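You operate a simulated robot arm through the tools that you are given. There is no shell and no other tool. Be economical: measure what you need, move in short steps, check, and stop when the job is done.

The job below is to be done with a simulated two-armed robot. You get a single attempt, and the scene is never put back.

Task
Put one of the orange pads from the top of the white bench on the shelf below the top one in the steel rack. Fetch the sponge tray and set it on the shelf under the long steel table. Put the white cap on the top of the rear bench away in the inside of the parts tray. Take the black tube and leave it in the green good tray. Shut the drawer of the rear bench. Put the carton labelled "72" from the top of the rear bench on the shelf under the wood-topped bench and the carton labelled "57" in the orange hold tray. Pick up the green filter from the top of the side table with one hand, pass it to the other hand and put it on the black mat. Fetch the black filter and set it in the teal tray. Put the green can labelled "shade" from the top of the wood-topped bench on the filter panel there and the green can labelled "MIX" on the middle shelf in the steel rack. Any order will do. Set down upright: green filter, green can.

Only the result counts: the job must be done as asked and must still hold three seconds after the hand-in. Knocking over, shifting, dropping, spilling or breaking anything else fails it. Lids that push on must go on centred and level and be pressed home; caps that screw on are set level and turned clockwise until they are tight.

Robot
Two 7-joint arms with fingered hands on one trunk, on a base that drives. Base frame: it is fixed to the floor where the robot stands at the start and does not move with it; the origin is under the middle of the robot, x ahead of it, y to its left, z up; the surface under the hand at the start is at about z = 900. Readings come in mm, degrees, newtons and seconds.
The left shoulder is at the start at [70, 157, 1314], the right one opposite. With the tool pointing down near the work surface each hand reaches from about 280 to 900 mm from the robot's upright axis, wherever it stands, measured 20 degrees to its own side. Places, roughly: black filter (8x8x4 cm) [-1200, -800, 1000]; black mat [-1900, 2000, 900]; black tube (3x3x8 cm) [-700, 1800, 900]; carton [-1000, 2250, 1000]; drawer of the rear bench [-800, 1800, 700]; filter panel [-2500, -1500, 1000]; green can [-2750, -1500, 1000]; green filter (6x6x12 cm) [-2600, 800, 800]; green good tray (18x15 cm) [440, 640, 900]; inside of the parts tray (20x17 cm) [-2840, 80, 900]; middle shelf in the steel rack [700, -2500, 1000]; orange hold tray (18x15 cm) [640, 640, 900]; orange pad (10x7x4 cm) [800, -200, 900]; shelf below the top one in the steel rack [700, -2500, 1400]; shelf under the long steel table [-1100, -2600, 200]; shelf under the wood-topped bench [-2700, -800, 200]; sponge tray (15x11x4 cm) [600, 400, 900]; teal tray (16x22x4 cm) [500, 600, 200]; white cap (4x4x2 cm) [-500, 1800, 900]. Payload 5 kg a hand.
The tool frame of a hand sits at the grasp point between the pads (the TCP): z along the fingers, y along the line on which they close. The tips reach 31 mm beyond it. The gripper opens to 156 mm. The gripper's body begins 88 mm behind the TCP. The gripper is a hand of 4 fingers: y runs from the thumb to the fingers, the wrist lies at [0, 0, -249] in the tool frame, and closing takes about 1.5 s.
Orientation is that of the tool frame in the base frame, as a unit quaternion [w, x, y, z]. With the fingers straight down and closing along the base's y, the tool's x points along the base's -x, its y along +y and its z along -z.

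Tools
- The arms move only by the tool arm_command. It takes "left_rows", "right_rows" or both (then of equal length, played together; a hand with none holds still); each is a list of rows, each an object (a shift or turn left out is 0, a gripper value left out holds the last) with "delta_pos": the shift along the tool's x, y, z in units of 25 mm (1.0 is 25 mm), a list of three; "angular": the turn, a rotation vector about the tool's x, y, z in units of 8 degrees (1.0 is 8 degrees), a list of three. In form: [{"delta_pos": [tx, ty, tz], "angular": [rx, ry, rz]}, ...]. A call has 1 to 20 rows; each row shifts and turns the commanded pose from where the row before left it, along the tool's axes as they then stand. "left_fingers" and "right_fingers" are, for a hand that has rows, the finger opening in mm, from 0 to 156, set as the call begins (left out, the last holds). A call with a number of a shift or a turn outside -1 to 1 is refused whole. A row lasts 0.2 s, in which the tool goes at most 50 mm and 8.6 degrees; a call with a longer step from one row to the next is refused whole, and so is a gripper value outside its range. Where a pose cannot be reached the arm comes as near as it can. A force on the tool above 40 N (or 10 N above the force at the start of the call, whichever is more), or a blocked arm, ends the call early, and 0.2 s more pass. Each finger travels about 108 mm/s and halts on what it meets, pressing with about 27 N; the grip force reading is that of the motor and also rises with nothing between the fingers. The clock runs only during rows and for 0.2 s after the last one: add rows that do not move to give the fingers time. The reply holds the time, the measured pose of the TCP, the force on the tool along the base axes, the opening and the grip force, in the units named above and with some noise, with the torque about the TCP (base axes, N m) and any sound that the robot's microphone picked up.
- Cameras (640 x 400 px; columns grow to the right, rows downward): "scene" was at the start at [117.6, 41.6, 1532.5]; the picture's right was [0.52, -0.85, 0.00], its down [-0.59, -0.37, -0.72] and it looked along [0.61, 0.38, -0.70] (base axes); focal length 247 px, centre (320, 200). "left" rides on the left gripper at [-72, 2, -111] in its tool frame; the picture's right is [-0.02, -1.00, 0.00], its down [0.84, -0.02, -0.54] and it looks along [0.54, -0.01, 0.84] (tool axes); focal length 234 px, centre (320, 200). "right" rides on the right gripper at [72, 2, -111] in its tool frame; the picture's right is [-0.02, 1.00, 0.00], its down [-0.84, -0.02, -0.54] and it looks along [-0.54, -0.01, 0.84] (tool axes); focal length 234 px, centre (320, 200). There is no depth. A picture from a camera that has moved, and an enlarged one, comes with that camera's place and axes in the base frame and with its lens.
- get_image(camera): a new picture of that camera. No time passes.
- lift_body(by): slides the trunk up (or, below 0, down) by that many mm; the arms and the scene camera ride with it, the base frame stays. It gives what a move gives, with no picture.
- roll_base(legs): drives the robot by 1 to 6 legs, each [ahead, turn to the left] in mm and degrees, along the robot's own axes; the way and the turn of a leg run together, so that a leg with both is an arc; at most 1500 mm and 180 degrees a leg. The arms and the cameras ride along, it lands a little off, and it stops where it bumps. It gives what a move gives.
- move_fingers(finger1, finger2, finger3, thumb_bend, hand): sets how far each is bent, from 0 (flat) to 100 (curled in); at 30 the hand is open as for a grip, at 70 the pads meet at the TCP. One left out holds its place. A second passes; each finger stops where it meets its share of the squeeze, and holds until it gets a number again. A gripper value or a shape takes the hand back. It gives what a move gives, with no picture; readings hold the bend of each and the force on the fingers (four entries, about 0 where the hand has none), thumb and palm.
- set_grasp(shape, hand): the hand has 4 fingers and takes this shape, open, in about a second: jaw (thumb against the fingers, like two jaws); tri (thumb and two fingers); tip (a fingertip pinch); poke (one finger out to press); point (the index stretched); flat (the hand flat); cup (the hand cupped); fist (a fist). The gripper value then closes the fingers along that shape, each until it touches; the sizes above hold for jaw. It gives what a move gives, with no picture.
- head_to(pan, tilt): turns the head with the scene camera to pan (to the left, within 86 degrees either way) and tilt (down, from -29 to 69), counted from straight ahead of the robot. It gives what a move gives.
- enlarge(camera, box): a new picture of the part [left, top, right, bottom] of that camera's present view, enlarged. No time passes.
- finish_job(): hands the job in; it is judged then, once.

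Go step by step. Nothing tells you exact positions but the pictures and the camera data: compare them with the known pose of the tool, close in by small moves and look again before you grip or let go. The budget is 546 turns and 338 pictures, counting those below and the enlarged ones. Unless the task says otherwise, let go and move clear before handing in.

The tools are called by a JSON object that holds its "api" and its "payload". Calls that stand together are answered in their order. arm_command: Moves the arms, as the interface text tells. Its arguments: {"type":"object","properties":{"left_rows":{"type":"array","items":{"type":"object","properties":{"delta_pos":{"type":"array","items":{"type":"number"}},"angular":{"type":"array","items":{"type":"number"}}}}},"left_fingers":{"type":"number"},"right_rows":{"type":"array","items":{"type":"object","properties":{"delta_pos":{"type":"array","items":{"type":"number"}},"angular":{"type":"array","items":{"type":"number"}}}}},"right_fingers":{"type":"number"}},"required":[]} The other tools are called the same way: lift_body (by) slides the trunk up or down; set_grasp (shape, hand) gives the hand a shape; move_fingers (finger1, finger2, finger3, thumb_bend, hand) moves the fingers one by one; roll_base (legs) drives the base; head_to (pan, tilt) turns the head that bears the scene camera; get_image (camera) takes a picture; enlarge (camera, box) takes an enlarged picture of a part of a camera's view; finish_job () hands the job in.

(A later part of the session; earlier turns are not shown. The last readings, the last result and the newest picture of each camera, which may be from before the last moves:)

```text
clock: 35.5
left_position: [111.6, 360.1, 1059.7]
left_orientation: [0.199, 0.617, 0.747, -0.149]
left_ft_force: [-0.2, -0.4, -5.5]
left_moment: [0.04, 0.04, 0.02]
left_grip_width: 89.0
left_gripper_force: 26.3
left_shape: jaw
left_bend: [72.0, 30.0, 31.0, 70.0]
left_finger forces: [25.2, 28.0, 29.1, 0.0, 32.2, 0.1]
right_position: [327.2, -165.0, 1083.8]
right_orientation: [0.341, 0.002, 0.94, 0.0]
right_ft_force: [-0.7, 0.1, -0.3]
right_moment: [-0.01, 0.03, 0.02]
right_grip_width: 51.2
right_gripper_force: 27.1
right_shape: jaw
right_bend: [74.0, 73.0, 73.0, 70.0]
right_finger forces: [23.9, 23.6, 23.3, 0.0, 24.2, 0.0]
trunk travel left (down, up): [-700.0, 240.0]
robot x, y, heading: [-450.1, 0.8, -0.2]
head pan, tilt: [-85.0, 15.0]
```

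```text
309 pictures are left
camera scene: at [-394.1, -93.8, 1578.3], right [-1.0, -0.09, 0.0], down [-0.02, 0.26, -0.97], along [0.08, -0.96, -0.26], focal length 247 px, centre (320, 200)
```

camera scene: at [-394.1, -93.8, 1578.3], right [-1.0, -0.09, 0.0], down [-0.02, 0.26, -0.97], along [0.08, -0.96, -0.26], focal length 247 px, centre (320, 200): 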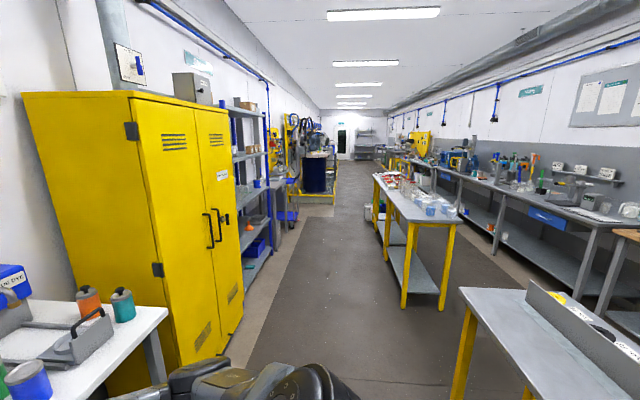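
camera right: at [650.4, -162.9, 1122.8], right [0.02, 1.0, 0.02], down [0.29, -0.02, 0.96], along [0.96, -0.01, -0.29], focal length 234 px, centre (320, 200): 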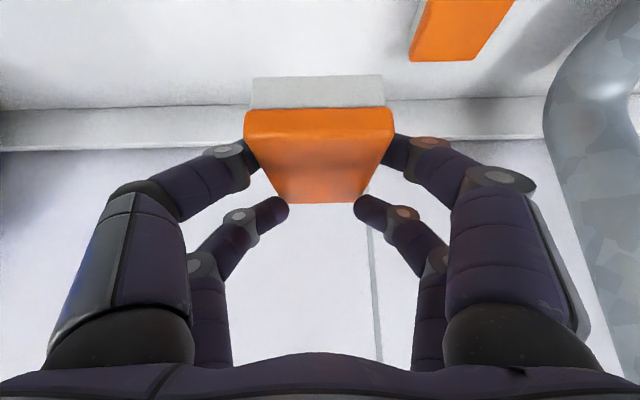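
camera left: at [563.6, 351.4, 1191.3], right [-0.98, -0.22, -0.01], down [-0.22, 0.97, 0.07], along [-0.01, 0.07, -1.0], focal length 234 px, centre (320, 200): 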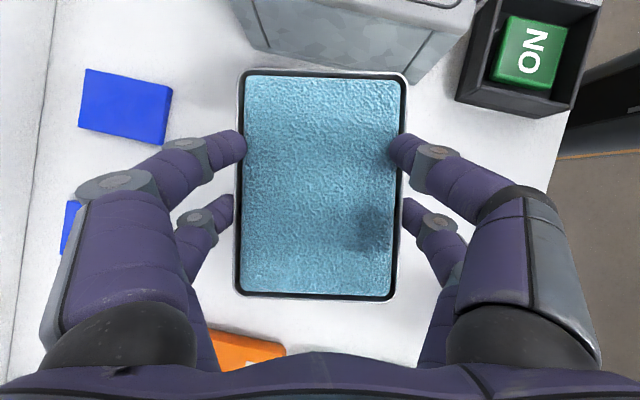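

The layout is clear: cabinet then blue rack on the left wall, long steel table (yellow legs) ahead-right. I'll tuck the arms before turning.

{"api": "arm_command", "payload": {"right_rows": [{"delta_pos": [0.757, 0, -0.635]}, {"delta_pos": [0.757, 0, -0.635]}, {"delta_pos": [0.757, 0, -0.635]}, {"delta_pos": [0.757, 0, -0.635]}, {"delta_pos": [0.757, 0, -0.635]}, {"delta_pos": [0.757, 0, -0.635]}, {"delta_pos": [0.757, 0, -0.635]}, {"delta_pos": [0.757, 0, -0.635]}, {"delta_pos": [0.757, 0, -0.635]}, {"delta_pos": [0.757, 0, -0.635]}, {"delta_pos": [0.757, 0, -0.635]}, {"delta_pos": [0.757, 0, -0.635]}, {"delta_pos": [0.757, 0, -0.635]}, {"delta_pos": [0.757, 0, -0.635]}, {"delta_pos": [0.757, 0, -0.635]}], "left_rows": [{"delta_pos": [-0.063, -0.451, 0.023]}, {"delta_pos": [-0.063, -0.451, 0.023]}, {"delta_pos": [-0.063, -0.451, 0.023]}, {"delta_pos": [-0.063, -0.451, 0.023]}, {"delta_pos": [-0.063, -0.451, 0.023]}, {"delta_pos": [-0.063, -0.451, 0.023]}, {"delta_pos": [-0.063, -0.451, 0.023]}, {"delta_pos": [-0.063, -0.451, 0.023]}, {"delta_pos": [-0.063, -0.451, 0.023]}, {"delta_pos": [-0.063, -0.451, 0.023]}, {"delta_pos": [-0.063, -0.451, 0.023]}, {"delta_pos": [-0.063, -0.451, 0.023]}, {"delta_pos": [-0.063, -0.451, 0.023]}, {"delta_pos": [-0.063, -0.451, 0.023]}, {"delta_pos": [-0.063, -0.451, 0.023]}]}}

{"api": "head_to", "payload": {"pan": 0, "tilt": 45}}

{"api": "get_image", "payload": {"camera": "scene"}}

```text
clock: 38.7
left_position: [-44.2, 302.3, 1058.8]
left_orientation: [0.199, 0.616, 0.748, -0.149]
left_ft_force: [-0.1, -0.2, -5.0]
left_moment: [0.06, 0.02, -0.01]
left_grip_width: 89.1
left_gripper_force: 26.5
left_shape: jaw
left_bend: [72.0, 30.0, 31.0, 70.0]
left_finger forces: [24.6, 27.9, 29.3, 0.0, 30.8, 0.0]
right_position: [43.2, -188.5, 1079.3]
right_orientation: [0.345, -0.066, 0.929, -0.116]
right_ft_force: [0.4, 0.8, -0.8]
right_moment: [0.01, -0.01, 0.02]
right_grip_width: 50.5
right_gripper_force: 27.1
right_shape: jaw
right_bend: [74.0, 73.0, 73.0, 70.0]
right_finger forces: [24.1, 23.5, 23.5, 0.0, 24.1, 0.0]
right hand out of reach, approached as far as the arm can: row 12, 13, 14, 15
trunk travel left (down, up): [-700.0, 240.0]
robot x, y, heading: [-453.1, 1.6, -0.2]
head pan, tilt: [-85.0, 15.0]
stopped in row 15 (right hand): the arm was blocked; the commanded pose is now the measured one
```

```text
clock: 40.2
left_position: [-42.7, 304.4, 1059.4]
left_orientation: [0.2, 0.617, 0.746, -0.149]
left_ft_force: [0.8, -0.2, -5.4]
left_moment: [0.05, 0.0, -0.02]
left_grip_width: 88.9
left_gripper_force: 27.4
left_shape: jaw
left_bend: [72.0, 30.0, 31.0, 70.0]
left_finger forces: [24.5, 27.9, 29.3, 0.0, 30.7, 0.0]
right_position: [44.4, -186.9, 1079.2]
right_orientation: [0.345, -0.068, 0.929, -0.115]
right_ft_force: [-0.1, 0.0, -1.2]
right_moment: [0.02, 0.02, 0.0]
right_grip_width: 50.3
right_gripper_force: 26.3
right_shape: jaw
right_bend: [74.0, 73.0, 73.0, 70.0]
right_finger forces: [24.1, 23.5, 23.4, 0.0, 24.2, 0.0]
trunk travel left (down, up): [-700.0, 240.0]
robot x, y, heading: [-450.9, -1.1, -0.2]
head pan, tilt: [0.0, 45.0]
```

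```text
308 pictures are left
camera scene: at [-321.2, -1.1, 1531.4], right [0.0, -1.0, 0.0], down [-0.71, 0.0, -0.71], along [0.71, 0.0, -0.71], focal length 247 px, centre (320, 200)
```

scene: 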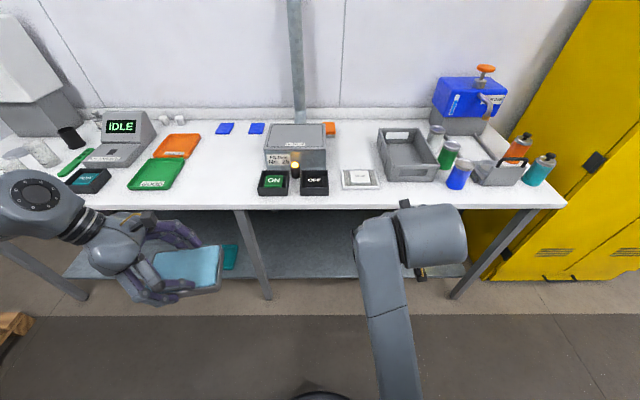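

{"api": "roll_base", "payload": {"legs": [[0, -85], [1300, 0]]}}

{"api": "head_to", "payload": {"pan": 25, "tilt": 20}}

{"api": "get_image", "payload": {"camera": "scene"}}

```text
clock: 50.3
left_position: [4.6, -1652.3, 1060.5]
left_orientation: [0.046, 0.959, 0.134, -0.246]
left_ft_force: [0.1, -0.1, -4.9]
left_moment: [0.05, -0.05, 0.01]
left_grip_width: 89.2
left_gripper_force: 27.0
left_shape: jaw
left_bend: [72.0, 30.0, 31.0, 70.0]
left_finger forces: [23.9, 27.5, 28.4, 0.0, 28.2, 0.0]
right_position: [-476.2, -1780.8, 1078.4]
right_orientation: [0.177, 0.578, 0.73, -0.318]
right_ft_force: [0.3, -0.7, -1.4]
right_moment: [0.01, 0.01, -0.01]
right_grip_width: 50.6
right_gripper_force: 26.9
right_shape: jaw
right_bend: [74.0, 73.0, 73.0, 70.0]
right_finger forces: [24.1, 23.6, 23.4, 0.0, 24.1, 0.0]
trunk travel left (down, up): [-700.0, 240.0]
robot x, y, heading: [-333.1, -1272.6, -85.3]
head pan, tilt: [0.0, 45.0]
```

```text
clock: 51.2
left_position: [3.7, -1652.5, 1059.6]
left_orientation: [0.047, 0.959, 0.134, -0.245]
left_ft_force: [0.3, 0.1, -5.7]
left_moment: [-0.01, 0.0, 0.03]
left_grip_width: 88.8
left_gripper_force: 27.1
left_shape: jaw
left_bend: [72.0, 30.0, 31.0, 70.0]
left_finger forces: [23.8, 27.5, 28.4, 0.1, 28.3, 0.1]
right_position: [-477.7, -1780.1, 1078.5]
right_orientation: [0.176, 0.578, 0.73, -0.318]
right_ft_force: [-0.4, 0.0, -1.0]
right_moment: [0.04, -0.02, 0.0]
right_grip_width: 50.5
right_gripper_force: 27.2
right_shape: jaw
right_bend: [74.0, 73.0, 73.0, 70.0]
right_finger forces: [24.1, 23.6, 23.3, 0.0, 24.0, 0.0]
trunk travel left (down, up): [-700.0, 240.0]
robot x, y, heading: [-330.5, -1268.3, -85.3]
head pan, tilt: [25.0, 20.0]
```

```text
307 pictures are left
camera scene: at [-283.8, -1404.5, 1570.0], right [-0.87, -0.5, 0.0], down [-0.17, 0.3, -0.94], along [0.47, -0.82, -0.34], focal length 247 px, centre (320, 200)
```

scene: 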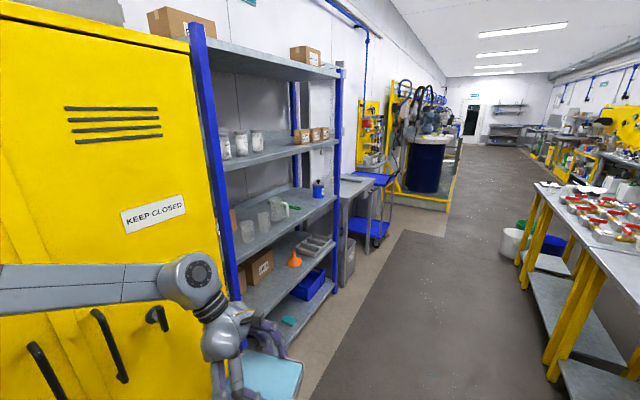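

Second shelf (≈1400) has a free gap between the glass cups and the small cartons. Driving to face it.

{"api": "roll_base", "payload": {"legs": [[1150, 0], [0, 85.3]]}}

{"api": "head_to", "payload": {"pan": 0, "tilt": 10}}

{"api": "get_image", "payload": {"camera": "scene"}}

```text
clock: 60.8
left_position: [178.8, -2133.4, 1059.8]
left_orientation: [0.2, 0.611, 0.751, -0.148]
left_ft_force: [1.0, -1.0, -5.1]
left_moment: [0.03, 0.0, 0.02]
left_grip_width: 88.6
left_gripper_force: 27.9
left_shape: jaw
left_bend: [72.0, 30.0, 31.0, 70.0]
left_finger forces: [23.4, 27.0, 27.8, 0.0, 26.0, 0.0]
right_position: [273.5, -2622.3, 1078.9]
right_orientation: [0.346, -0.074, 0.929, -0.112]
right_ft_force: [0.2, 0.0, -1.2]
right_moment: [0.01, -0.02, 0.01]
right_grip_width: 50.7
right_gripper_force: 27.2
right_shape: jaw
right_bend: [74.0, 73.0, 73.0, 70.0]
right_finger forces: [24.1, 23.5, 23.2, 0.1, 24.3, 0.0]
trunk travel left (down, up): [-700.0, 240.0]
robot x, y, heading: [-224.2, -2445.9, 0.5]
head pan, tilt: [25.0, 20.0]
```

```text
clock: 61.6
left_position: [180.3, -2134.1, 1059.2]
left_orientation: [0.2, 0.612, 0.751, -0.149]
left_ft_force: [-0.3, 0.5, -5.3]
left_moment: [0.04, 0.01, 0.01]
left_grip_width: 88.9
left_gripper_force: 26.9
left_shape: jaw
left_bend: [72.0, 30.0, 31.0, 70.0]
left_finger forces: [23.4, 27.1, 27.8, 0.0, 25.8, 0.0]
right_position: [273.0, -2622.6, 1077.7]
right_orientation: [0.345, -0.074, 0.929, -0.113]
right_ft_force: [0.3, -0.1, -0.9]
right_moment: [-0.02, 0.02, -0.02]
right_grip_width: 50.4
right_gripper_force: 26.9
right_shape: jaw
right_bend: [74.0, 73.0, 73.0, 70.0]
right_finger forces: [24.1, 23.5, 23.3, 0.0, 24.2, 0.1]
trunk travel left (down, up): [-700.0, 240.0]
robot x, y, heading: [-223.6, -2444.3, 0.6]
head pan, tilt: [0.0, 10.0]
```

```text
306 pictures are left
camera scene: at [-83.1, -2441.8, 1586.3], right [0.01, -1.0, 0.0], down [-0.17, 0.0, -0.98], along [0.98, 0.01, -0.17], focal length 247 px, centre (320, 200)
```

scene: 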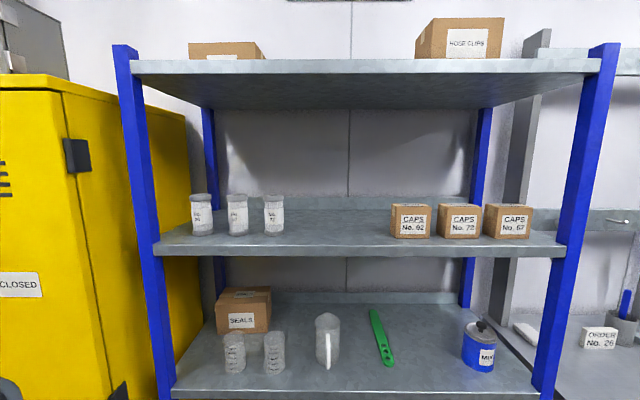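

Gap on the second shelf is around y≈-2480, shelf front edge x≈425. Raise the trunk and straighten the right hand.

{"api": "lift_body", "payload": {"by": 230}}

{"api": "arm_command", "payload": {"right_rows": [{"delta_pos": [-0.64, 0, -0.77]}, {"delta_pos": [-0.64, 0, -0.77], "angular": [-0.58, 0.05, 0.78]}, {"delta_pos": [-0.64, 0, -0.77], "angular": [-0.58, 0.05, 0.78]}, {"delta_pos": [-0.64, 0, -0.77]}, {"delta_pos": [-0.64, 0, -0.77]}, {"delta_pos": [-0.64, 0, -0.77]}, {"delta_pos": [-0.64, 0, -0.77]}, {}]}}

{"api": "head_to", "payload": {"pan": 0, "tilt": 25}}

{"api": "get_image", "payload": {"camera": "scene"}}

{"api": "get_image", "payload": {"camera": "right"}}

```text
clock: 64.1
left_position: [179.4, -2133.7, 1288.2]
left_orientation: [0.201, 0.611, 0.752, -0.148]
left_ft_force: [-0.6, 0.0, -5.6]
left_moment: [0.04, 0.03, -0.02]
left_grip_width: 88.8
left_gripper_force: 26.7
left_shape: jaw
left_bend: [72.0, 30.0, 31.0, 70.0]
left_finger forces: [23.5, 27.0, 27.7, 0.0, 25.9, 0.0]
right_position: [272.8, -2622.5, 1307.7]
right_orientation: [0.346, -0.074, 0.929, -0.113]
right_ft_force: [-0.5, 0.9, -1.0]
right_moment: [0.0, 0.03, 0.01]
right_grip_width: 50.6
right_gripper_force: 27.3
right_shape: jaw
right_bend: [74.0, 73.0, 73.0, 70.0]
right_finger forces: [24.1, 23.4, 23.3, 0.0, 24.2, 0.0]
trunk travel left (down, up): [-930.0, 10.0]
robot x, y, heading: [-225.2, -2443.9, 0.8]
head pan, tilt: [0.0, 10.0]
```

```text
clock: 64.7
left_position: [180.2, -2134.7, 1288.9]
left_orientation: [0.2, 0.611, 0.752, -0.148]
left_ft_force: [0.2, 0.0, -5.5]
left_moment: [0.03, -0.03, 0.0]
left_grip_width: 88.8
left_gripper_force: 26.5
left_shape: jaw
left_bend: [72.0, 30.0, 31.0, 70.0]
left_finger forces: [23.4, 27.0, 27.7, 0.1, 25.9, 0.0]
right_position: [269.2, -2644.4, 1337.1]
right_orientation: [0.331, -0.099, 0.923, -0.17]
right_ft_force: [0.7, 0.3, -1.4]
right_moment: [-0.01, 0.02, -0.01]
right_grip_width: 43.9
right_gripper_force: 27.1
right_shape: jaw
right_bend: [74.0, 77.0, 78.0, 70.0]
right_finger forces: [26.1, 0.0, 0.1, 0.1, 25.9, 0.1]
right hand out of reach, approached as far as the arm can: row 3
trunk travel left (down, up): [-930.0, 10.0]
robot x, y, heading: [-227.8, -2444.3, 0.5]
head pan, tilt: [0.0, 10.0]
stopped in row 3 (right hand): the arm was blocked; the commanded pose is now the measured one
```

```text
clock: 65.5
left_position: [179.7, -2134.1, 1288.9]
left_orientation: [0.201, 0.612, 0.751, -0.149]
left_ft_force: [0.3, -0.4, -5.5]
left_moment: [0.02, 0.0, 0.0]
left_grip_width: 88.7
left_gripper_force: 27.8
left_shape: jaw
left_bend: [72.0, 30.0, 31.0, 70.0]
left_finger forces: [23.4, 27.0, 27.8, 0.1, 26.0, 0.1]
right_position: [269.1, -2642.7, 1336.9]
right_orientation: [0.331, -0.099, 0.923, -0.169]
right_ft_force: [0.9, -0.8, -1.3]
right_moment: [-0.01, -0.01, 0.03]
right_grip_width: 44.0
right_gripper_force: 27.0
right_shape: jaw
right_bend: [74.0, 77.0, 78.0, 70.0]
right_finger forces: [26.1, 0.0, 0.0, 0.0, 25.8, 0.1]
trunk travel left (down, up): [-930.0, 10.0]
robot x, y, heading: [-221.3, -2444.1, 0.9]
head pan, tilt: [0.0, 25.0]
```

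```text
305 pictures are left
camera scene: at [-83.9, -2442.1, 1792.1], right [0.01, -1.0, 0.0], down [-0.42, 0.0, -0.91], along [0.91, 0.01, -0.42], focal length 247 px, centre (320, 200)
```

scene: 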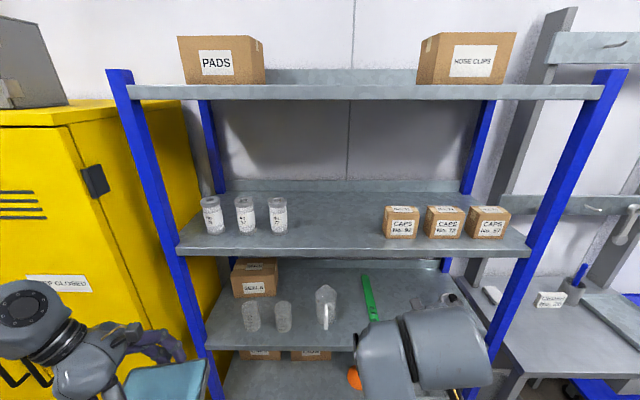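

```text
304 pictures are left
camera right: at [141.7, -2636.2, 1374.1], right [-0.05, 0.93, -0.36], down [0.29, 0.36, 0.89], along [0.96, -0.06, -0.29], focal length 234 px, centre (320, 200)
```

right: 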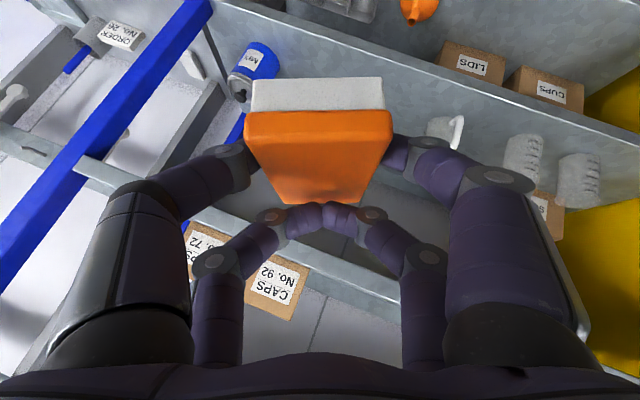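

The pad slipped slightly in the grasp when the arm hit its limit; still held. I'll move it forward and up to freer space, then straighten.

{"api": "arm_command", "payload": {"right_rows": [{"delta_pos": [-0.767, -0.33, -0.32]}, {"delta_pos": [-0.767, -0.33, -0.32]}, {"delta_pos": [-0.767, -0.33, -0.32]}, {"delta_pos": [-0.767, -0.33, -0.32]}, {"delta_pos": [-0.767, -0.33, -0.32]}, {"delta_pos": [-0.767, -0.33, -0.32]}, {}]}}

{"api": "arm_command", "payload": {"right_rows": [{"angular": [-0.45, -0.02, 0.55]}, {"angular": [-0.45, -0.02, 0.55]}, {"angular": [-0.45, -0.02, 0.55]}, {"angular": [-0.45, -0.02, 0.55]}, {}]}}

{"api": "get_image", "payload": {"camera": "right"}}

```text
clock: 66.8
left_position: [180.3, -2134.5, 1287.6]
left_orientation: [0.2, 0.611, 0.751, -0.15]
left_ft_force: [0.7, -0.4, -5.6]
left_moment: [0.0, 0.01, 0.03]
left_grip_width: 88.9
left_gripper_force: 26.8
left_shape: jaw
left_bend: [72.0, 30.0, 31.0, 70.0]
left_finger forces: [23.2, 27.0, 27.8, 0.0, 25.8, 0.0]
right_position: [325.9, -2683.1, 1447.9]
right_orientation: [0.316, -0.098, 0.911, -0.248]
right_ft_force: [0.5, 0.1, -1.2]
right_moment: [0.01, -0.03, 0.0]
right_grip_width: 44.1
right_gripper_force: 27.2
right_shape: jaw
right_bend: [74.0, 77.0, 78.0, 70.0]
right_finger forces: [26.3, 0.1, 0.0, 0.0, 25.8, 0.1]
trunk travel left (down, up): [-930.0, 10.0]
robot x, y, heading: [-224.3, -2442.2, 0.8]
head pan, tilt: [0.0, 25.0]
stopped in row 6 (right hand): the arm was blocked; the commanded pose is now the measured one
```

```text
clock: 67.7
left_position: [177.0, -2133.9, 1287.5]
left_orientation: [0.2, 0.611, 0.751, -0.149]
left_ft_force: [-0.1, -0.7, -5.1]
left_moment: [0.0, -0.04, 0.0]
left_grip_width: 88.6
left_gripper_force: 26.5
left_shape: jaw
left_bend: [72.0, 30.0, 31.0, 70.0]
left_finger forces: [23.3, 27.0, 28.0, 0.0, 25.8, 0.0]
right_position: [323.7, -2727.0, 1454.1]
right_orientation: [0.331, -0.023, 0.921, -0.205]
right_ft_force: [0.6, 0.0, -0.7]
right_moment: [0.01, 0.01, 0.0]
right_grip_width: 43.9
right_gripper_force: 27.1
right_shape: jaw
right_bend: [74.0, 77.0, 78.0, 70.0]
right_finger forces: [26.2, 0.1, 0.1, 0.1, 25.8, 0.1]
trunk travel left (down, up): [-930.0, 10.0]
robot x, y, heading: [-224.9, -2440.2, 0.6]
head pan, tilt: [0.0, 25.0]
stopped in row 4 (right hand): the arm was blocked; the commanded pose is now the measured one
```

```text
303 pictures are left
camera right: at [198.7, -2697.7, 1487.1], right [0.11, 0.92, -0.38], down [0.32, 0.33, 0.89], along [0.94, -0.22, -0.25], focal length 234 px, centre (320, 200)
```

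right: 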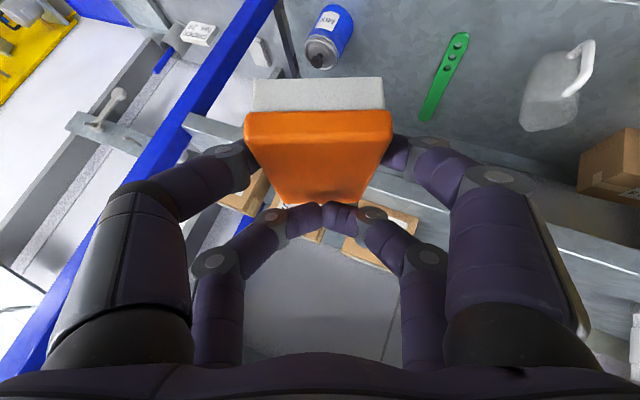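

The arm is folded too tight. I'll back up 200 mm, extend the arm in free air and straighten there, then use the base to insert.

{"api": "roll_base", "payload": {"legs": [[-200, 0]]}}

{"api": "arm_command", "payload": {"right_rows": [{"delta_pos": [-0.8, 0, 0.5]}, {"delta_pos": [-0.8, 0, 0.5]}, {"delta_pos": [-0.8, 0, 0.5]}, {"delta_pos": [-0.8, 0, 0.5]}, {"delta_pos": [-0.8, 0, 0.5]}, {"delta_pos": [-0.8, 0, 0.5]}, {}]}}

```text
clock: 69.3
left_position: [-14.2, -2136.4, 1287.2]
left_orientation: [0.2, 0.611, 0.751, -0.149]
left_ft_force: [1.5, -0.5, -5.5]
left_moment: [0.01, 0.05, -0.03]
left_grip_width: 88.4
left_gripper_force: 26.9
left_shape: jaw
left_bend: [72.0, 30.0, 31.0, 70.0]
left_finger forces: [23.4, 27.1, 27.8, 0.0, 25.9, 0.0]
right_position: [129.8, -2728.9, 1453.5]
right_orientation: [0.328, -0.021, 0.921, -0.207]
right_ft_force: [1.0, 0.0, -2.4]
right_moment: [0.01, 0.0, -0.02]
right_grip_width: 43.9
right_gripper_force: 26.9
right_shape: jaw
right_bend: [74.0, 77.0, 78.0, 70.0]
right_finger forces: [26.2, 0.0, 0.0, 0.0, 25.7, 0.1]
trunk travel left (down, up): [-930.0, 10.0]
robot x, y, heading: [-426.4, -2443.3, 0.6]
head pan, tilt: [0.0, 25.0]
```

```text
clock: 70.9
left_position: [-18.8, -2135.8, 1289.3]
left_orientation: [0.202, 0.611, 0.751, -0.147]
left_ft_force: [-0.1, -0.4, -6.1]
left_moment: [0.05, 0.04, -0.02]
left_grip_width: 88.6
left_gripper_force: 27.4
left_shape: jaw
left_bend: [72.0, 30.0, 31.0, 70.0]
left_finger forces: [23.3, 27.1, 27.9, 0.0, 25.8, 0.0]
right_position: [263.7, -2735.3, 1475.2]
right_orientation: [0.33, -0.021, 0.921, -0.207]
right_ft_force: [-0.1, 0.8, -1.1]
right_moment: [0.0, 0.0, 0.04]
right_grip_width: 44.1
right_gripper_force: 27.0
right_shape: jaw
right_bend: [74.0, 77.0, 78.0, 70.0]
right_finger forces: [26.2, 0.0, 0.0, 0.0, 25.8, 0.1]
trunk travel left (down, up): [-930.0, 10.0]
robot x, y, heading: [-423.2, -2443.8, 0.5]
head pan, tilt: [0.0, 25.0]
```

{"api": "arm_command", "payload": {"right_rows": [{"angular": [-0.9, -0.02, 0.43]}, {"angular": [-0.9, -0.02, 0.43]}, {"angular": [-0.9, -0.02, 0.43]}, {"delta_pos": [0, 1, 0]}, {"delta_pos": [0, 1, 0]}, {"delta_pos": [0, 1, 0]}, {"delta_pos": [0, 1, 0]}, {"delta_pos": [0, 1, 0]}, {}]}}

{"api": "get_image", "payload": {"camera": "right"}}

{"api": "get_image", "payload": {"camera": "scene"}}

```text
clock: 72.9
left_position: [-18.8, -2136.0, 1289.0]
left_orientation: [0.201, 0.612, 0.751, -0.148]
left_ft_force: [-0.1, -0.1, -4.7]
left_moment: [0.03, -0.02, -0.01]
left_grip_width: 88.5
left_gripper_force: 27.3
left_shape: jaw
left_bend: [72.0, 30.0, 31.0, 70.0]
left_finger forces: [23.3, 27.1, 27.9, 0.1, 25.7, 0.1]
right_position: [263.6, -2610.2, 1474.1]
right_orientation: [0.34, -0.001, 0.94, 0.0]
right_ft_force: [-0.2, 0.8, -0.9]
right_moment: [0.0, -0.01, 0.02]
right_grip_width: 43.9
right_gripper_force: 26.6
right_shape: jaw
right_bend: [74.0, 77.0, 78.0, 70.0]
right_finger forces: [25.9, 0.0, 0.0, 0.0, 26.1, 0.0]
trunk travel left (down, up): [-930.0, 10.0]
robot x, y, heading: [-422.6, -2444.4, 0.7]
head pan, tilt: [0.0, 25.0]
```

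```text
302 pictures are left
camera right: at [136.9, -2609.3, 1512.0], right [0.02, 1.0, 0.02], down [0.29, -0.02, 0.96], along [0.96, -0.01, -0.3], focal length 234 px, centre (320, 200)
```

right: 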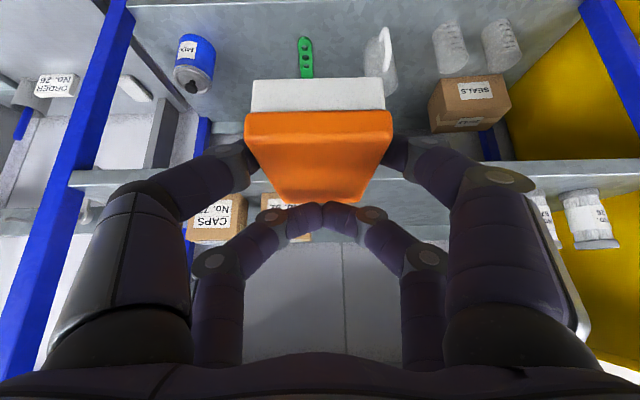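

```text
301 pictures are left
camera scene: at [-282.9, -2444.3, 1792.0], right [0.01, -1.0, 0.0], down [-0.42, 0.0, -0.91], along [0.91, 0.01, -0.42], focal length 247 px, centre (320, 200)
```

scene: 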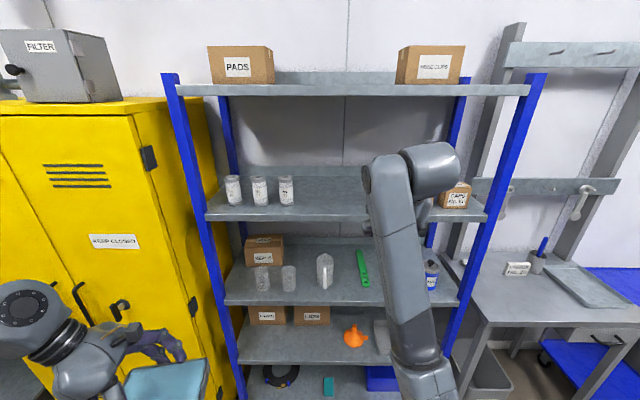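

{"api": "arm_command", "payload": {"right_rows": [{"delta_pos": [0, 0.87, 0]}, {"delta_pos": [0, 0.87, 0]}, {"delta_pos": [0, 0.87, 0]}, {"delta_pos": [0, 0.87, 0]}, {"delta_pos": [0, 0.87, 0]}, {"delta_pos": [0, 0.87, 0]}, {}]}}

{"api": "roll_base", "payload": {"legs": [[180, 0]]}}

{"api": "get_image", "payload": {"camera": "right"}}

{"api": "get_image", "payload": {"camera": "scene"}}

```text
clock: 74.5
left_position: [-18.1, -2137.1, 1288.2]
left_orientation: [0.201, 0.611, 0.751, -0.148]
left_ft_force: [1.1, 0.2, -5.7]
left_moment: [0.03, 0.01, -0.03]
left_grip_width: 88.7
left_gripper_force: 26.9
left_shape: jaw
left_bend: [72.0, 30.0, 31.0, 70.0]
left_finger forces: [23.4, 27.0, 27.9, 0.0, 25.7, 0.0]
right_position: [263.8, -2478.9, 1473.0]
right_orientation: [0.34, -0.002, 0.94, 0.0]
right_ft_force: [-0.6, -0.3, -1.0]
right_moment: [-0.01, 0.02, 0.0]
right_grip_width: 44.0
right_gripper_force: 26.7
right_shape: jaw
right_bend: [74.0, 77.0, 78.0, 70.0]
right_finger forces: [26.0, 0.1, 0.0, 0.0, 26.0, 0.0]
trunk travel left (down, up): [-930.0, 10.0]
robot x, y, heading: [-420.1, -2447.2, 0.7]
head pan, tilt: [0.0, 25.0]
```

```text
clock: 76.0
left_position: [158.1, -2135.3, 1289.8]
left_orientation: [0.202, 0.612, 0.75, -0.147]
left_ft_force: [-0.8, 0.5, -6.1]
left_moment: [0.02, -0.05, 0.04]
left_grip_width: 88.6
left_gripper_force: 27.1
left_shape: jaw
left_bend: [72.0, 30.0, 31.0, 70.0]
left_finger forces: [23.3, 27.2, 28.0, 0.0, 25.8, 0.0]
right_position: [439.6, -2478.0, 1475.6]
right_orientation: [0.342, -0.001, 0.94, 0.0]
right_ft_force: [-0.5, -0.6, -0.1]
right_moment: [0.03, -0.04, 0.02]
right_grip_width: 43.8
right_gripper_force: 26.7
right_shape: jaw
right_bend: [74.0, 77.0, 78.0, 70.0]
right_finger forces: [26.0, 0.0, 0.0, 0.0, 26.0, 0.0]
trunk travel left (down, up): [-930.0, 10.0]
robot x, y, heading: [-242.0, -2444.6, 0.7]
head pan, tilt: [0.0, 25.0]
```

```text
300 pictures are left
camera right: at [312.9, -2476.5, 1513.3], right [0.02, 1.0, 0.02], down [0.29, -0.02, 0.96], along [0.96, -0.01, -0.29], focal length 234 px, centre (320, 200)
```

right: 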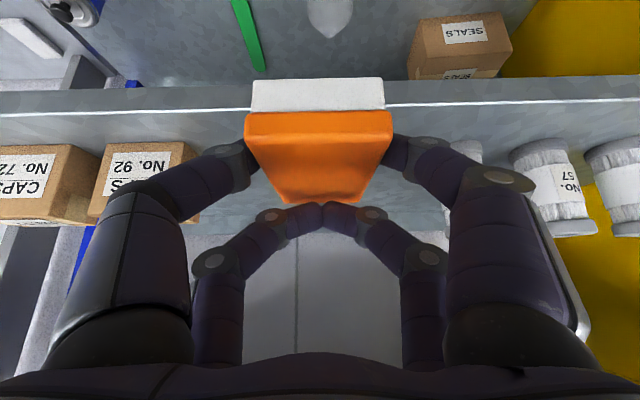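

```text
299 pictures are left
camera scene: at [-107.6, -2442.8, 1792.5], right [0.01, -1.0, 0.0], down [-0.42, 0.0, -0.91], along [0.91, 0.01, -0.42], focal length 247 px, centre (320, 200)
```

scene: 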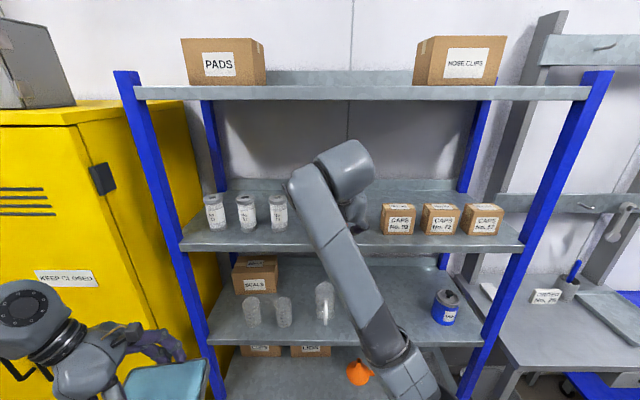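

{"api": "roll_base", "payload": {"legs": [[105, 0]]}}

{"api": "arm_command", "payload": {"right_rows": [{"delta_pos": [0, 0.3, 0]}, {"delta_pos": [0.32, 0, 0.38]}, {"delta_pos": [0.32, 0, 0.38]}, {}]}}

{"api": "get_image", "payload": {"camera": "right"}}

{"api": "get_image", "payload": {"camera": "scene"}}

```text
clock: 77.2
left_position: [256.3, -2134.5, 1292.5]
left_orientation: [0.203, 0.612, 0.75, -0.146]
left_ft_force: [-2.3, -0.4, -5.3]
left_moment: [0.08, -0.08, 0.01]
left_grip_width: 88.6
left_gripper_force: 27.5
left_shape: jaw
left_bend: [72.0, 30.0, 31.0, 70.0]
left_finger forces: [23.2, 27.0, 28.2, 0.0, 25.8, 0.0]
right_position: [536.7, -2475.3, 1478.1]
right_orientation: [0.345, -0.002, 0.939, 0.001]
right_ft_force: [-1.2, -0.1, -1.4]
right_moment: [0.0, -0.04, -0.02]
right_grip_width: 43.8
right_gripper_force: 26.7
right_shape: jaw
right_bend: [74.0, 77.0, 78.0, 70.0]
right_finger forces: [26.0, 0.0, 0.1, 0.0, 26.0, 0.0]
trunk travel left (down, up): [-930.0, 10.0]
robot x, y, heading: [-141.6, -2439.8, 0.5]
head pan, tilt: [0.0, 25.0]
```

```text
clock: 78.2
left_position: [268.4, -2134.5, 1287.9]
left_orientation: [0.199, 0.612, 0.75, -0.15]
left_ft_force: [0.0, -0.7, -5.4]
left_moment: [0.04, 0.04, -0.02]
left_grip_width: 88.7
left_gripper_force: 26.9
left_shape: jaw
left_bend: [72.0, 30.0, 31.0, 70.0]
left_finger forces: [23.4, 27.2, 28.0, 0.0, 25.7, 0.1]
right_position: [551.1, -2467.5, 1446.8]
right_orientation: [0.34, -0.002, 0.94, 0.001]
right_ft_force: [0.4, 0.2, -0.8]
right_moment: [-0.01, 0.03, 0.0]
right_grip_width: 43.9
right_gripper_force: 27.2
right_shape: jaw
right_bend: [74.0, 77.0, 78.0, 70.0]
right_finger forces: [26.0, 0.1, 0.0, 0.0, 26.0, 0.0]
trunk travel left (down, up): [-930.0, 10.0]
robot x, y, heading: [-139.1, -2442.7, 0.6]
head pan, tilt: [0.0, 25.0]
```

```text
298 pictures are left
camera right: at [424.1, -2467.0, 1485.1], right [0.02, 1.0, 0.02], down [0.3, -0.02, 0.95], along [0.95, -0.01, -0.3], focal length 234 px, centre (320, 200)
```

right: 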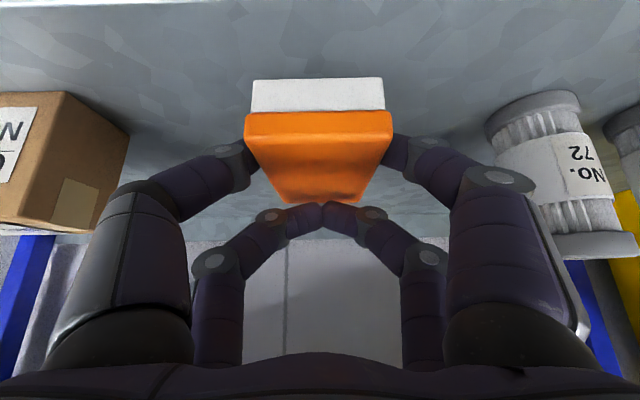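

```text
297 pictures are left
camera scene: at [5.4, -2440.9, 1791.6], right [0.01, -1.0, 0.0], down [-0.43, 0.0, -0.91], along [0.91, 0.01, -0.43], focal length 247 px, centre (320, 200)
```

scene: 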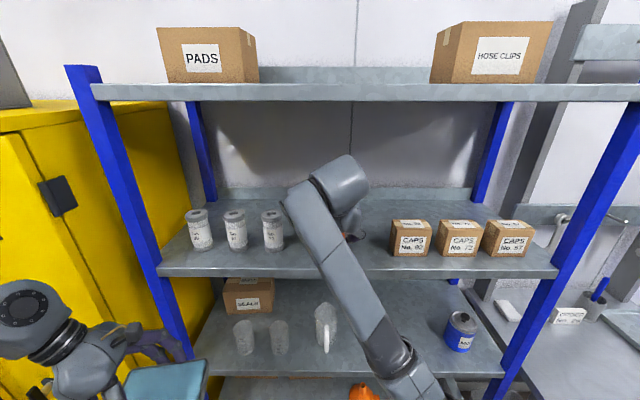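

{"api": "arm_command", "payload": {"right_rows": [{"delta_pos": [0.13, 0, 0.15]}, {}]}}

{"api": "arm_command", "payload": {"right_rows": [{"delta_pos": [0.13, -0.15, 0.15]}, {}]}}

{"api": "get_image", "payload": {"camera": "right"}}

```text
clock: 78.8
left_position: [267.0, -2134.3, 1288.2]
left_orientation: [0.2, 0.612, 0.751, -0.149]
left_ft_force: [0.7, -0.4, -5.2]
left_moment: [-0.01, 0.03, 0.01]
left_grip_width: 88.4
left_gripper_force: 27.1
left_shape: jaw
left_bend: [72.0, 30.0, 31.0, 70.0]
left_finger forces: [23.4, 27.1, 27.9, 0.0, 25.8, 0.0]
right_position: [549.2, -2469.1, 1442.1]
right_orientation: [0.341, -0.002, 0.94, 0.001]
right_ft_force: [0.3, -0.2, -1.2]
right_moment: [-0.02, -0.01, -0.02]
right_grip_width: 44.1
right_gripper_force: 26.7
right_shape: jaw
right_bend: [74.0, 77.0, 78.0, 70.0]
right_finger forces: [26.0, 0.0, 0.1, 0.0, 26.0, 0.0]
trunk travel left (down, up): [-930.0, 10.0]
robot x, y, heading: [-141.7, -2442.5, 0.4]
head pan, tilt: [0.0, 25.0]
```

```text
clock: 79.3
left_position: [266.2, -2133.9, 1288.3]
left_orientation: [0.2, 0.612, 0.751, -0.149]
left_ft_force: [0.2, 0.1, -5.5]
left_moment: [0.08, 0.03, -0.03]
left_grip_width: 88.8
left_gripper_force: 26.9
left_shape: jaw
left_bend: [72.0, 30.0, 31.0, 70.0]
left_finger forces: [23.4, 27.1, 28.0, 0.0, 25.7, 0.0]
right_position: [549.3, -2473.7, 1438.3]
right_orientation: [0.341, -0.002, 0.94, 0.0]
right_ft_force: [0.0, -0.7, 0.0]
right_moment: [-0.03, 0.02, -0.01]
right_grip_width: 43.7
right_gripper_force: 27.3
right_shape: jaw
right_bend: [74.0, 77.0, 78.0, 70.0]
right_finger forces: [26.1, 0.1, 0.0, 0.0, 26.0, 0.1]
trunk travel left (down, up): [-930.0, 10.0]
robot x, y, heading: [-139.9, -2440.5, 0.2]
head pan, tilt: [0.0, 25.0]
```

```text
296 pictures are left
camera right: at [421.7, -2471.4, 1476.5], right [0.02, 1.0, 0.02], down [0.29, -0.02, 0.96], along [0.96, -0.01, -0.29], focal length 234 px, centre (320, 200)
```

right: 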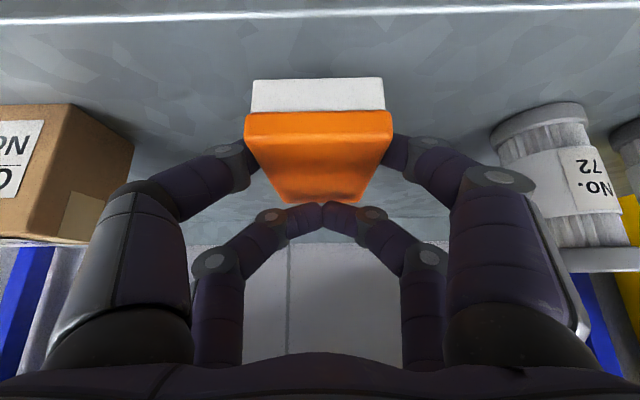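

Shelf seems a little lower (~1375–1385). Move 30 mm deeper and continue lowering.

{"api": "arm_command", "payload": {"right_rows": [{"delta_pos": [-0.77, 0, 0.64]}, {"delta_pos": [0, 0, 0.52]}, {"delta_pos": [0.26, 0, 0.3]}, {}]}}

{"api": "get_image", "payload": {"camera": "right"}}

```text
clock: 80.3
left_position: [264.6, -2132.8, 1287.7]
left_orientation: [0.2, 0.612, 0.75, -0.15]
left_ft_force: [0.7, -0.1, -5.9]
left_moment: [0.05, 0.01, 0.03]
left_grip_width: 88.5
left_gripper_force: 26.9
left_shape: jaw
left_bend: [72.0, 30.0, 31.0, 70.0]
left_finger forces: [23.3, 27.2, 28.0, 0.1, 25.6, 0.1]
right_position: [581.0, -2471.4, 1419.1]
right_orientation: [0.341, -0.001, 0.94, 0.0]
right_ft_force: [0.6, 0.4, -0.7]
right_moment: [0.01, -0.04, 0.0]
right_grip_width: 44.3
right_gripper_force: 27.2
right_shape: jaw
right_bend: [74.0, 77.0, 78.0, 70.0]
right_finger forces: [26.1, 0.1, 0.0, 0.0, 26.1, 0.0]
trunk travel left (down, up): [-930.0, 10.0]
robot x, y, heading: [-139.0, -2441.0, 0.6]
head pan, tilt: [0.0, 25.0]
```

```text
295 pictures are left
camera right: at [454.2, -2470.6, 1456.6], right [0.01, 1.0, 0.02], down [0.29, -0.02, 0.96], along [0.96, -0.01, -0.29], focal length 234 px, centre (320, 200)
```

right: 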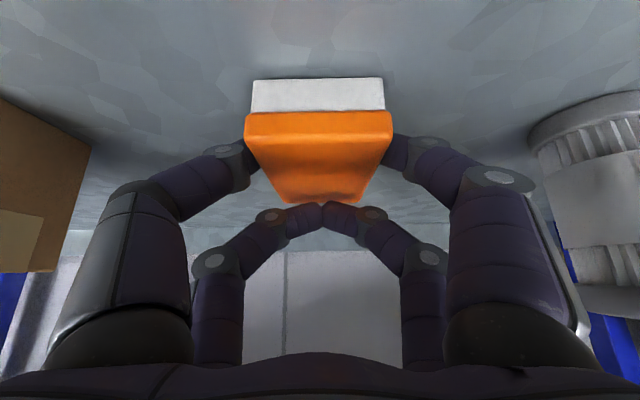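

{"api": "arm_command", "payload": {"right_rows": [{"delta_pos": [0.1, 0, 0.12]}, {"delta_pos": [0.06, 0, 0.08]}, {}]}}

{"api": "arm_command", "payload": {"right_rows": [{"delta_pos": [0.1, 0, 0.12]}, {"delta_pos": [0.06, 0, 0.08]}, {}]}}

{"api": "get_image", "payload": {"camera": "right"}}

```text
clock: 81.2
left_position: [263.4, -2134.3, 1288.9]
left_orientation: [0.201, 0.612, 0.75, -0.149]
left_ft_force: [-0.2, -0.7, -5.3]
left_moment: [0.09, 0.04, 0.0]
left_grip_width: 88.8
left_gripper_force: 26.7
left_shape: jaw
left_bend: [72.0, 30.0, 31.0, 70.0]
left_finger forces: [23.3, 27.1, 28.0, 0.0, 25.6, 0.0]
right_position: [581.1, -2470.6, 1414.7]
right_orientation: [0.343, -0.001, 0.939, 0.001]
right_ft_force: [4.8, 0.8, 17.7]
right_moment: [0.04, -0.12, -0.08]
right_grip_width: 43.7
right_gripper_force: 27.0
right_shape: jaw
right_bend: [74.0, 77.0, 78.0, 70.0]
right_finger forces: [27.3, 0.0, 0.0, 0.0, 26.7, 0.0]
trunk travel left (down, up): [-930.0, 10.0]
robot x, y, heading: [-141.4, -2441.2, 0.3]
head pan, tilt: [0.0, 25.0]
```

```text
clock: 81.7
left_position: [262.4, -2133.1, 1287.2]
left_orientation: [0.201, 0.611, 0.751, -0.149]
left_ft_force: [0.2, -0.2, -7.4]
left_moment: [0.05, 0.05, -0.03]
left_grip_width: 88.6
left_gripper_force: 26.5
left_shape: jaw
left_bend: [72.0, 30.0, 31.0, 70.0]
left_finger forces: [23.4, 27.1, 28.0, 0.0, 25.5, 0.0]
right_position: [580.1, -2471.2, 1414.4]
right_orientation: [0.35, -0.002, 0.937, 0.003]
right_ft_force: [-3.5, -1.2, 14.0]
right_moment: [-0.25, 0.18, -0.01]
right_grip_width: 44.2
right_gripper_force: 26.9
right_shape: jaw
right_bend: [74.0, 77.0, 78.0, 70.0]
right_finger forces: [28.7, 0.1, 0.0, 0.1, 29.3, 0.0]
trunk travel left (down, up): [-930.0, 10.0]
robot x, y, heading: [-141.9, -2440.3, 0.5]
head pan, tilt: [0.0, 25.0]
stopped in row 2 (right hand): the force on the tool passed its limit at 42 N (the readings are from after the stop); the commanded pose is now the measured one
```

```text
294 pictures are left
camera right: at [452.9, -2471.3, 1450.1], right [0.01, 1.0, 0.02], down [0.28, -0.02, 0.96], along [0.96, -0.01, -0.28], focal length 234 px, centre (320, 200)
```

right: 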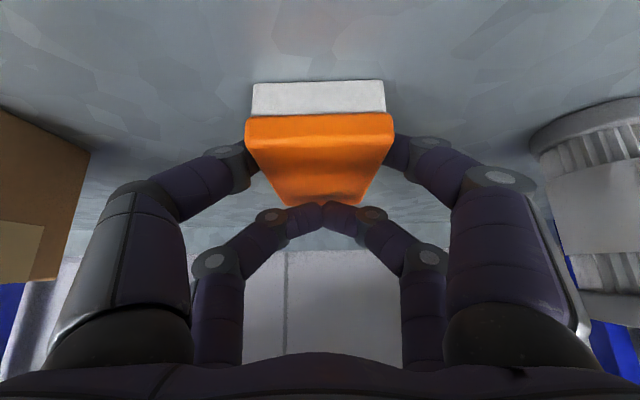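

Contact. Release to a modest opening.

{"api": "arm_command", "payload": {"right_rows": [{}, {}, {}, {}], "right_fingers": 78}}

{"api": "get_image", "payload": {"camera": "right"}}

```text
clock: 82.7
left_position: [263.8, -2132.7, 1289.0]
left_orientation: [0.201, 0.611, 0.751, -0.149]
left_ft_force: [-0.2, 0.5, -5.7]
left_moment: [0.05, -0.01, 0.03]
left_grip_width: 88.7
left_gripper_force: 27.0
left_shape: jaw
left_bend: [72.0, 30.0, 31.0, 70.0]
left_finger forces: [23.3, 27.1, 28.0, 0.0, 25.6, 0.1]
right_position: [579.2, -2472.1, 1411.4]
right_orientation: [0.347, 0.0, 0.938, 0.002]
right_ft_force: [-0.9, 1.3, 11.6]
right_moment: [0.39, -0.02, -0.05]
right_grip_width: 76.6
right_gripper_force: 0.1
right_shape: jaw
right_bend: [74.0, 73.0, 73.0, 70.0]
right_finger forces: [10.0, 0.0, 0.1, 0.1, 2.3, 0.0]
trunk travel left (down, up): [-930.0, 10.0]
robot x, y, heading: [-140.8, -2440.8, 0.3]
head pan, tilt: [0.0, 25.0]
```

```text
293 pictures are left
camera right: at [452.8, -2471.0, 1448.6], right [0.02, 1.0, 0.02], down [0.28, -0.02, 0.96], along [0.96, -0.01, -0.28], focal length 234 px, centre (320, 200)
```

right: 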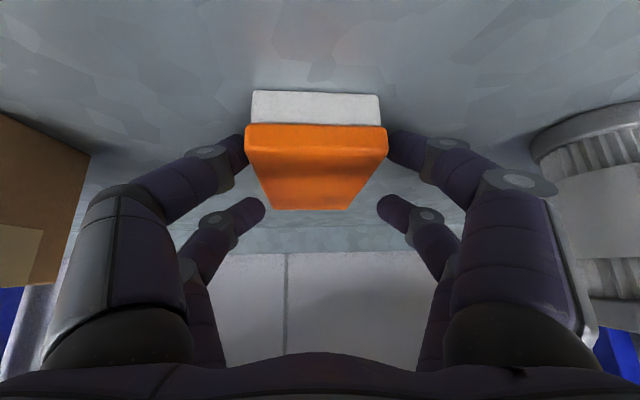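

{"api": "arm_command", "payload": {"right_rows": [{"delta_pos": [-0.2, 0, -0.24]}, {"delta_pos": [-0.5, 0, -0.6]}, {"delta_pos": [-0.5, 0, -0.6]}, {"delta_pos": [0, 0, -1]}, {"delta_pos": [0, 0, -1]}, {}]}}

{"api": "get_image", "payload": {"camera": "right"}}

{"api": "roll_base", "payload": {"legs": [[-300, 0]]}}

{"api": "get_image", "payload": {"camera": "scene"}}

```text
clock: 84.1
left_position: [265.1, -2135.3, 1290.3]
left_orientation: [0.2, 0.612, 0.751, -0.149]
left_ft_force: [0.0, 0.5, -5.3]
left_moment: [0.0, 0.02, 0.02]
left_grip_width: 88.9
left_gripper_force: 27.0
left_shape: jaw
left_bend: [72.0, 30.0, 31.0, 70.0]
left_finger forces: [23.4, 27.1, 28.0, 0.0, 25.5, 0.0]
right_position: [549.1, -2473.2, 1495.2]
right_orientation: [0.347, 0.0, 0.938, 0.002]
right_ft_force: [0.6, -0.1, 0.9]
right_moment: [-0.02, 0.05, -0.01]
right_grip_width: 77.6
right_gripper_force: 0.0
right_shape: jaw
right_bend: [73.0, 73.0, 73.0, 70.0]
right_finger forces: [0.1, 0.0, 0.0, 0.0, 0.0, 0.1]
trunk travel left (down, up): [-930.0, 10.0]
robot x, y, heading: [-137.7, -2441.6, 0.4]
head pan, tilt: [0.0, 25.0]
```

```text
292 pictures are left
camera right: at [422.1, -2472.8, 1532.4], right [0.02, 1.0, 0.02], down [0.28, -0.02, 0.96], along [0.96, -0.01, -0.28], focal length 234 px, centre (320, 200)
```

right: 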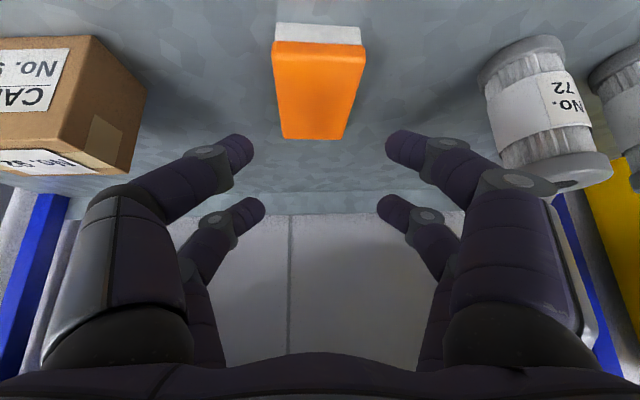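

```text
clock: 86.2
left_position: [-37.5, -2137.4, 1288.4]
left_orientation: [0.198, 0.613, 0.75, -0.148]
left_ft_force: [0.1, 0.1, -5.7]
left_moment: [0.06, 0.01, 0.01]
left_grip_width: 88.6
left_gripper_force: 27.1
left_shape: jaw
left_bend: [72.0, 30.0, 31.0, 70.0]
left_finger forces: [23.3, 27.1, 27.8, 0.0, 25.6, 0.1]
right_position: [245.8, -2477.5, 1495.3]
right_orientation: [0.345, 0.002, 0.939, 0.002]
right_ft_force: [-0.2, 0.3, 0.3]
right_moment: [-0.02, 0.0, -0.01]
right_grip_width: 77.3
right_gripper_force: 0.0
right_shape: jaw
right_bend: [73.0, 73.0, 73.0, 70.0]
right_finger forces: [0.0, 0.1, 0.0, 0.0, 0.0, 0.0]
trunk travel left (down, up): [-930.0, 10.0]
robot x, y, heading: [-442.7, -2441.9, 0.3]
head pan, tilt: [0.0, 25.0]
```

```text
291 pictures are left
camera scene: at [-301.6, -2444.3, 1791.7], right [0.01, -1.0, 0.0], down [-0.42, 0.0, -0.91], along [0.91, 0.0, -0.42], focal length 247 px, centre (320, 200)
```

scene: 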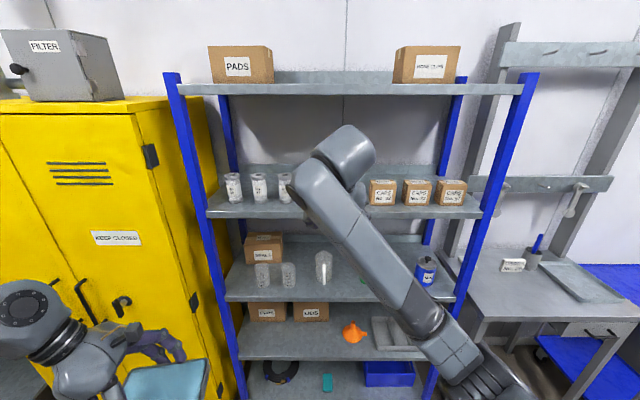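

Pad is on the second shelf, nothing disturbed. Next the sponge tray: fold arms, turn the left hand to point forward, and turn around to the long steel table.

{"api": "arm_command", "payload": {"left_rows": [{"angular": [-0.484, 0.022, -0.875]}, {"angular": [-0.484, 0.022, -0.875]}, {"angular": [-0.484, 0.022, -0.875]}, {"angular": [-0.484, 0.022, -0.875]}, {"angular": [-0.484, 0.022, -0.875]}, {"angular": [-0.484, 0.022, -0.875]}, {"angular": [-0.484, 0.022, -0.875]}, {"angular": [-0.484, 0.022, -0.875]}, {"angular": [-0.484, 0.022, -0.875]}, {"angular": [-0.484, 0.022, -0.875]}, {}], "right_rows": [{"delta_pos": [0.58, -0.66, -0.49]}, {"delta_pos": [0.58, -0.66, -0.49]}, {"delta_pos": [0.58, -0.66, -0.49]}, {"delta_pos": [0.58, -0.66, -0.49]}, {"delta_pos": [0.58, -0.66, -0.49]}, {"delta_pos": [0.58, -0.66, -0.49]}, {"delta_pos": [0.58, -0.66, -0.49]}, {"delta_pos": [0.58, -0.66, -0.49]}, {"delta_pos": [0.58, -0.66, -0.49]}, {"delta_pos": [0.58, -0.66, -0.49]}, {}]}}

{"api": "get_image", "payload": {"camera": "left"}}

```text
clock: 88.6
left_position: [-15.6, -2122.4, 1283.8]
left_orientation: [0.247, -0.013, 0.969, 0.014]
left_ft_force: [0.0, -0.2, -6.0]
left_moment: [-0.04, 0.0, -0.04]
left_grip_width: 88.3
left_gripper_force: 27.2
left_shape: jaw
left_bend: [72.0, 30.0, 31.0, 70.0]
left_finger forces: [22.8, 26.8, 27.6, 0.1, 22.5, 0.0]
left hand out of reach, approached as far as the arm can: row 7, 8, 9, 10
right_position: [108.3, -2596.1, 1493.2]
right_orientation: [0.345, 0.002, 0.939, -0.002]
right_ft_force: [0.6, 0.7, 0.0]
right_moment: [-0.04, 0.0, -0.02]
right_grip_width: 77.9
right_gripper_force: 0.1
right_shape: jaw
right_bend: [73.0, 73.0, 73.0, 70.0]
right_finger forces: [0.1, 0.0, 0.0, 0.0, 0.1, 0.0]
right hand out of reach, approached as far as the arm can: row 8, 9, 10
trunk travel left (down, up): [-930.0, 10.0]
robot x, y, heading: [-442.2, -2446.1, 0.2]
head pan, tilt: [0.0, 25.0]
```

```text
290 pictures are left
camera left: at [-5.1, -2122.3, 1415.3], right [0.05, -1.0, -0.01], down [-1.0, -0.05, 0.08], along [-0.08, 0.0, -1.0], focal length 234 px, centre (320, 200)
```

left: 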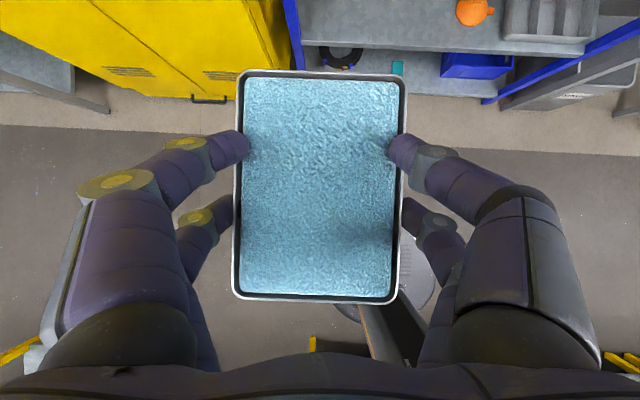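

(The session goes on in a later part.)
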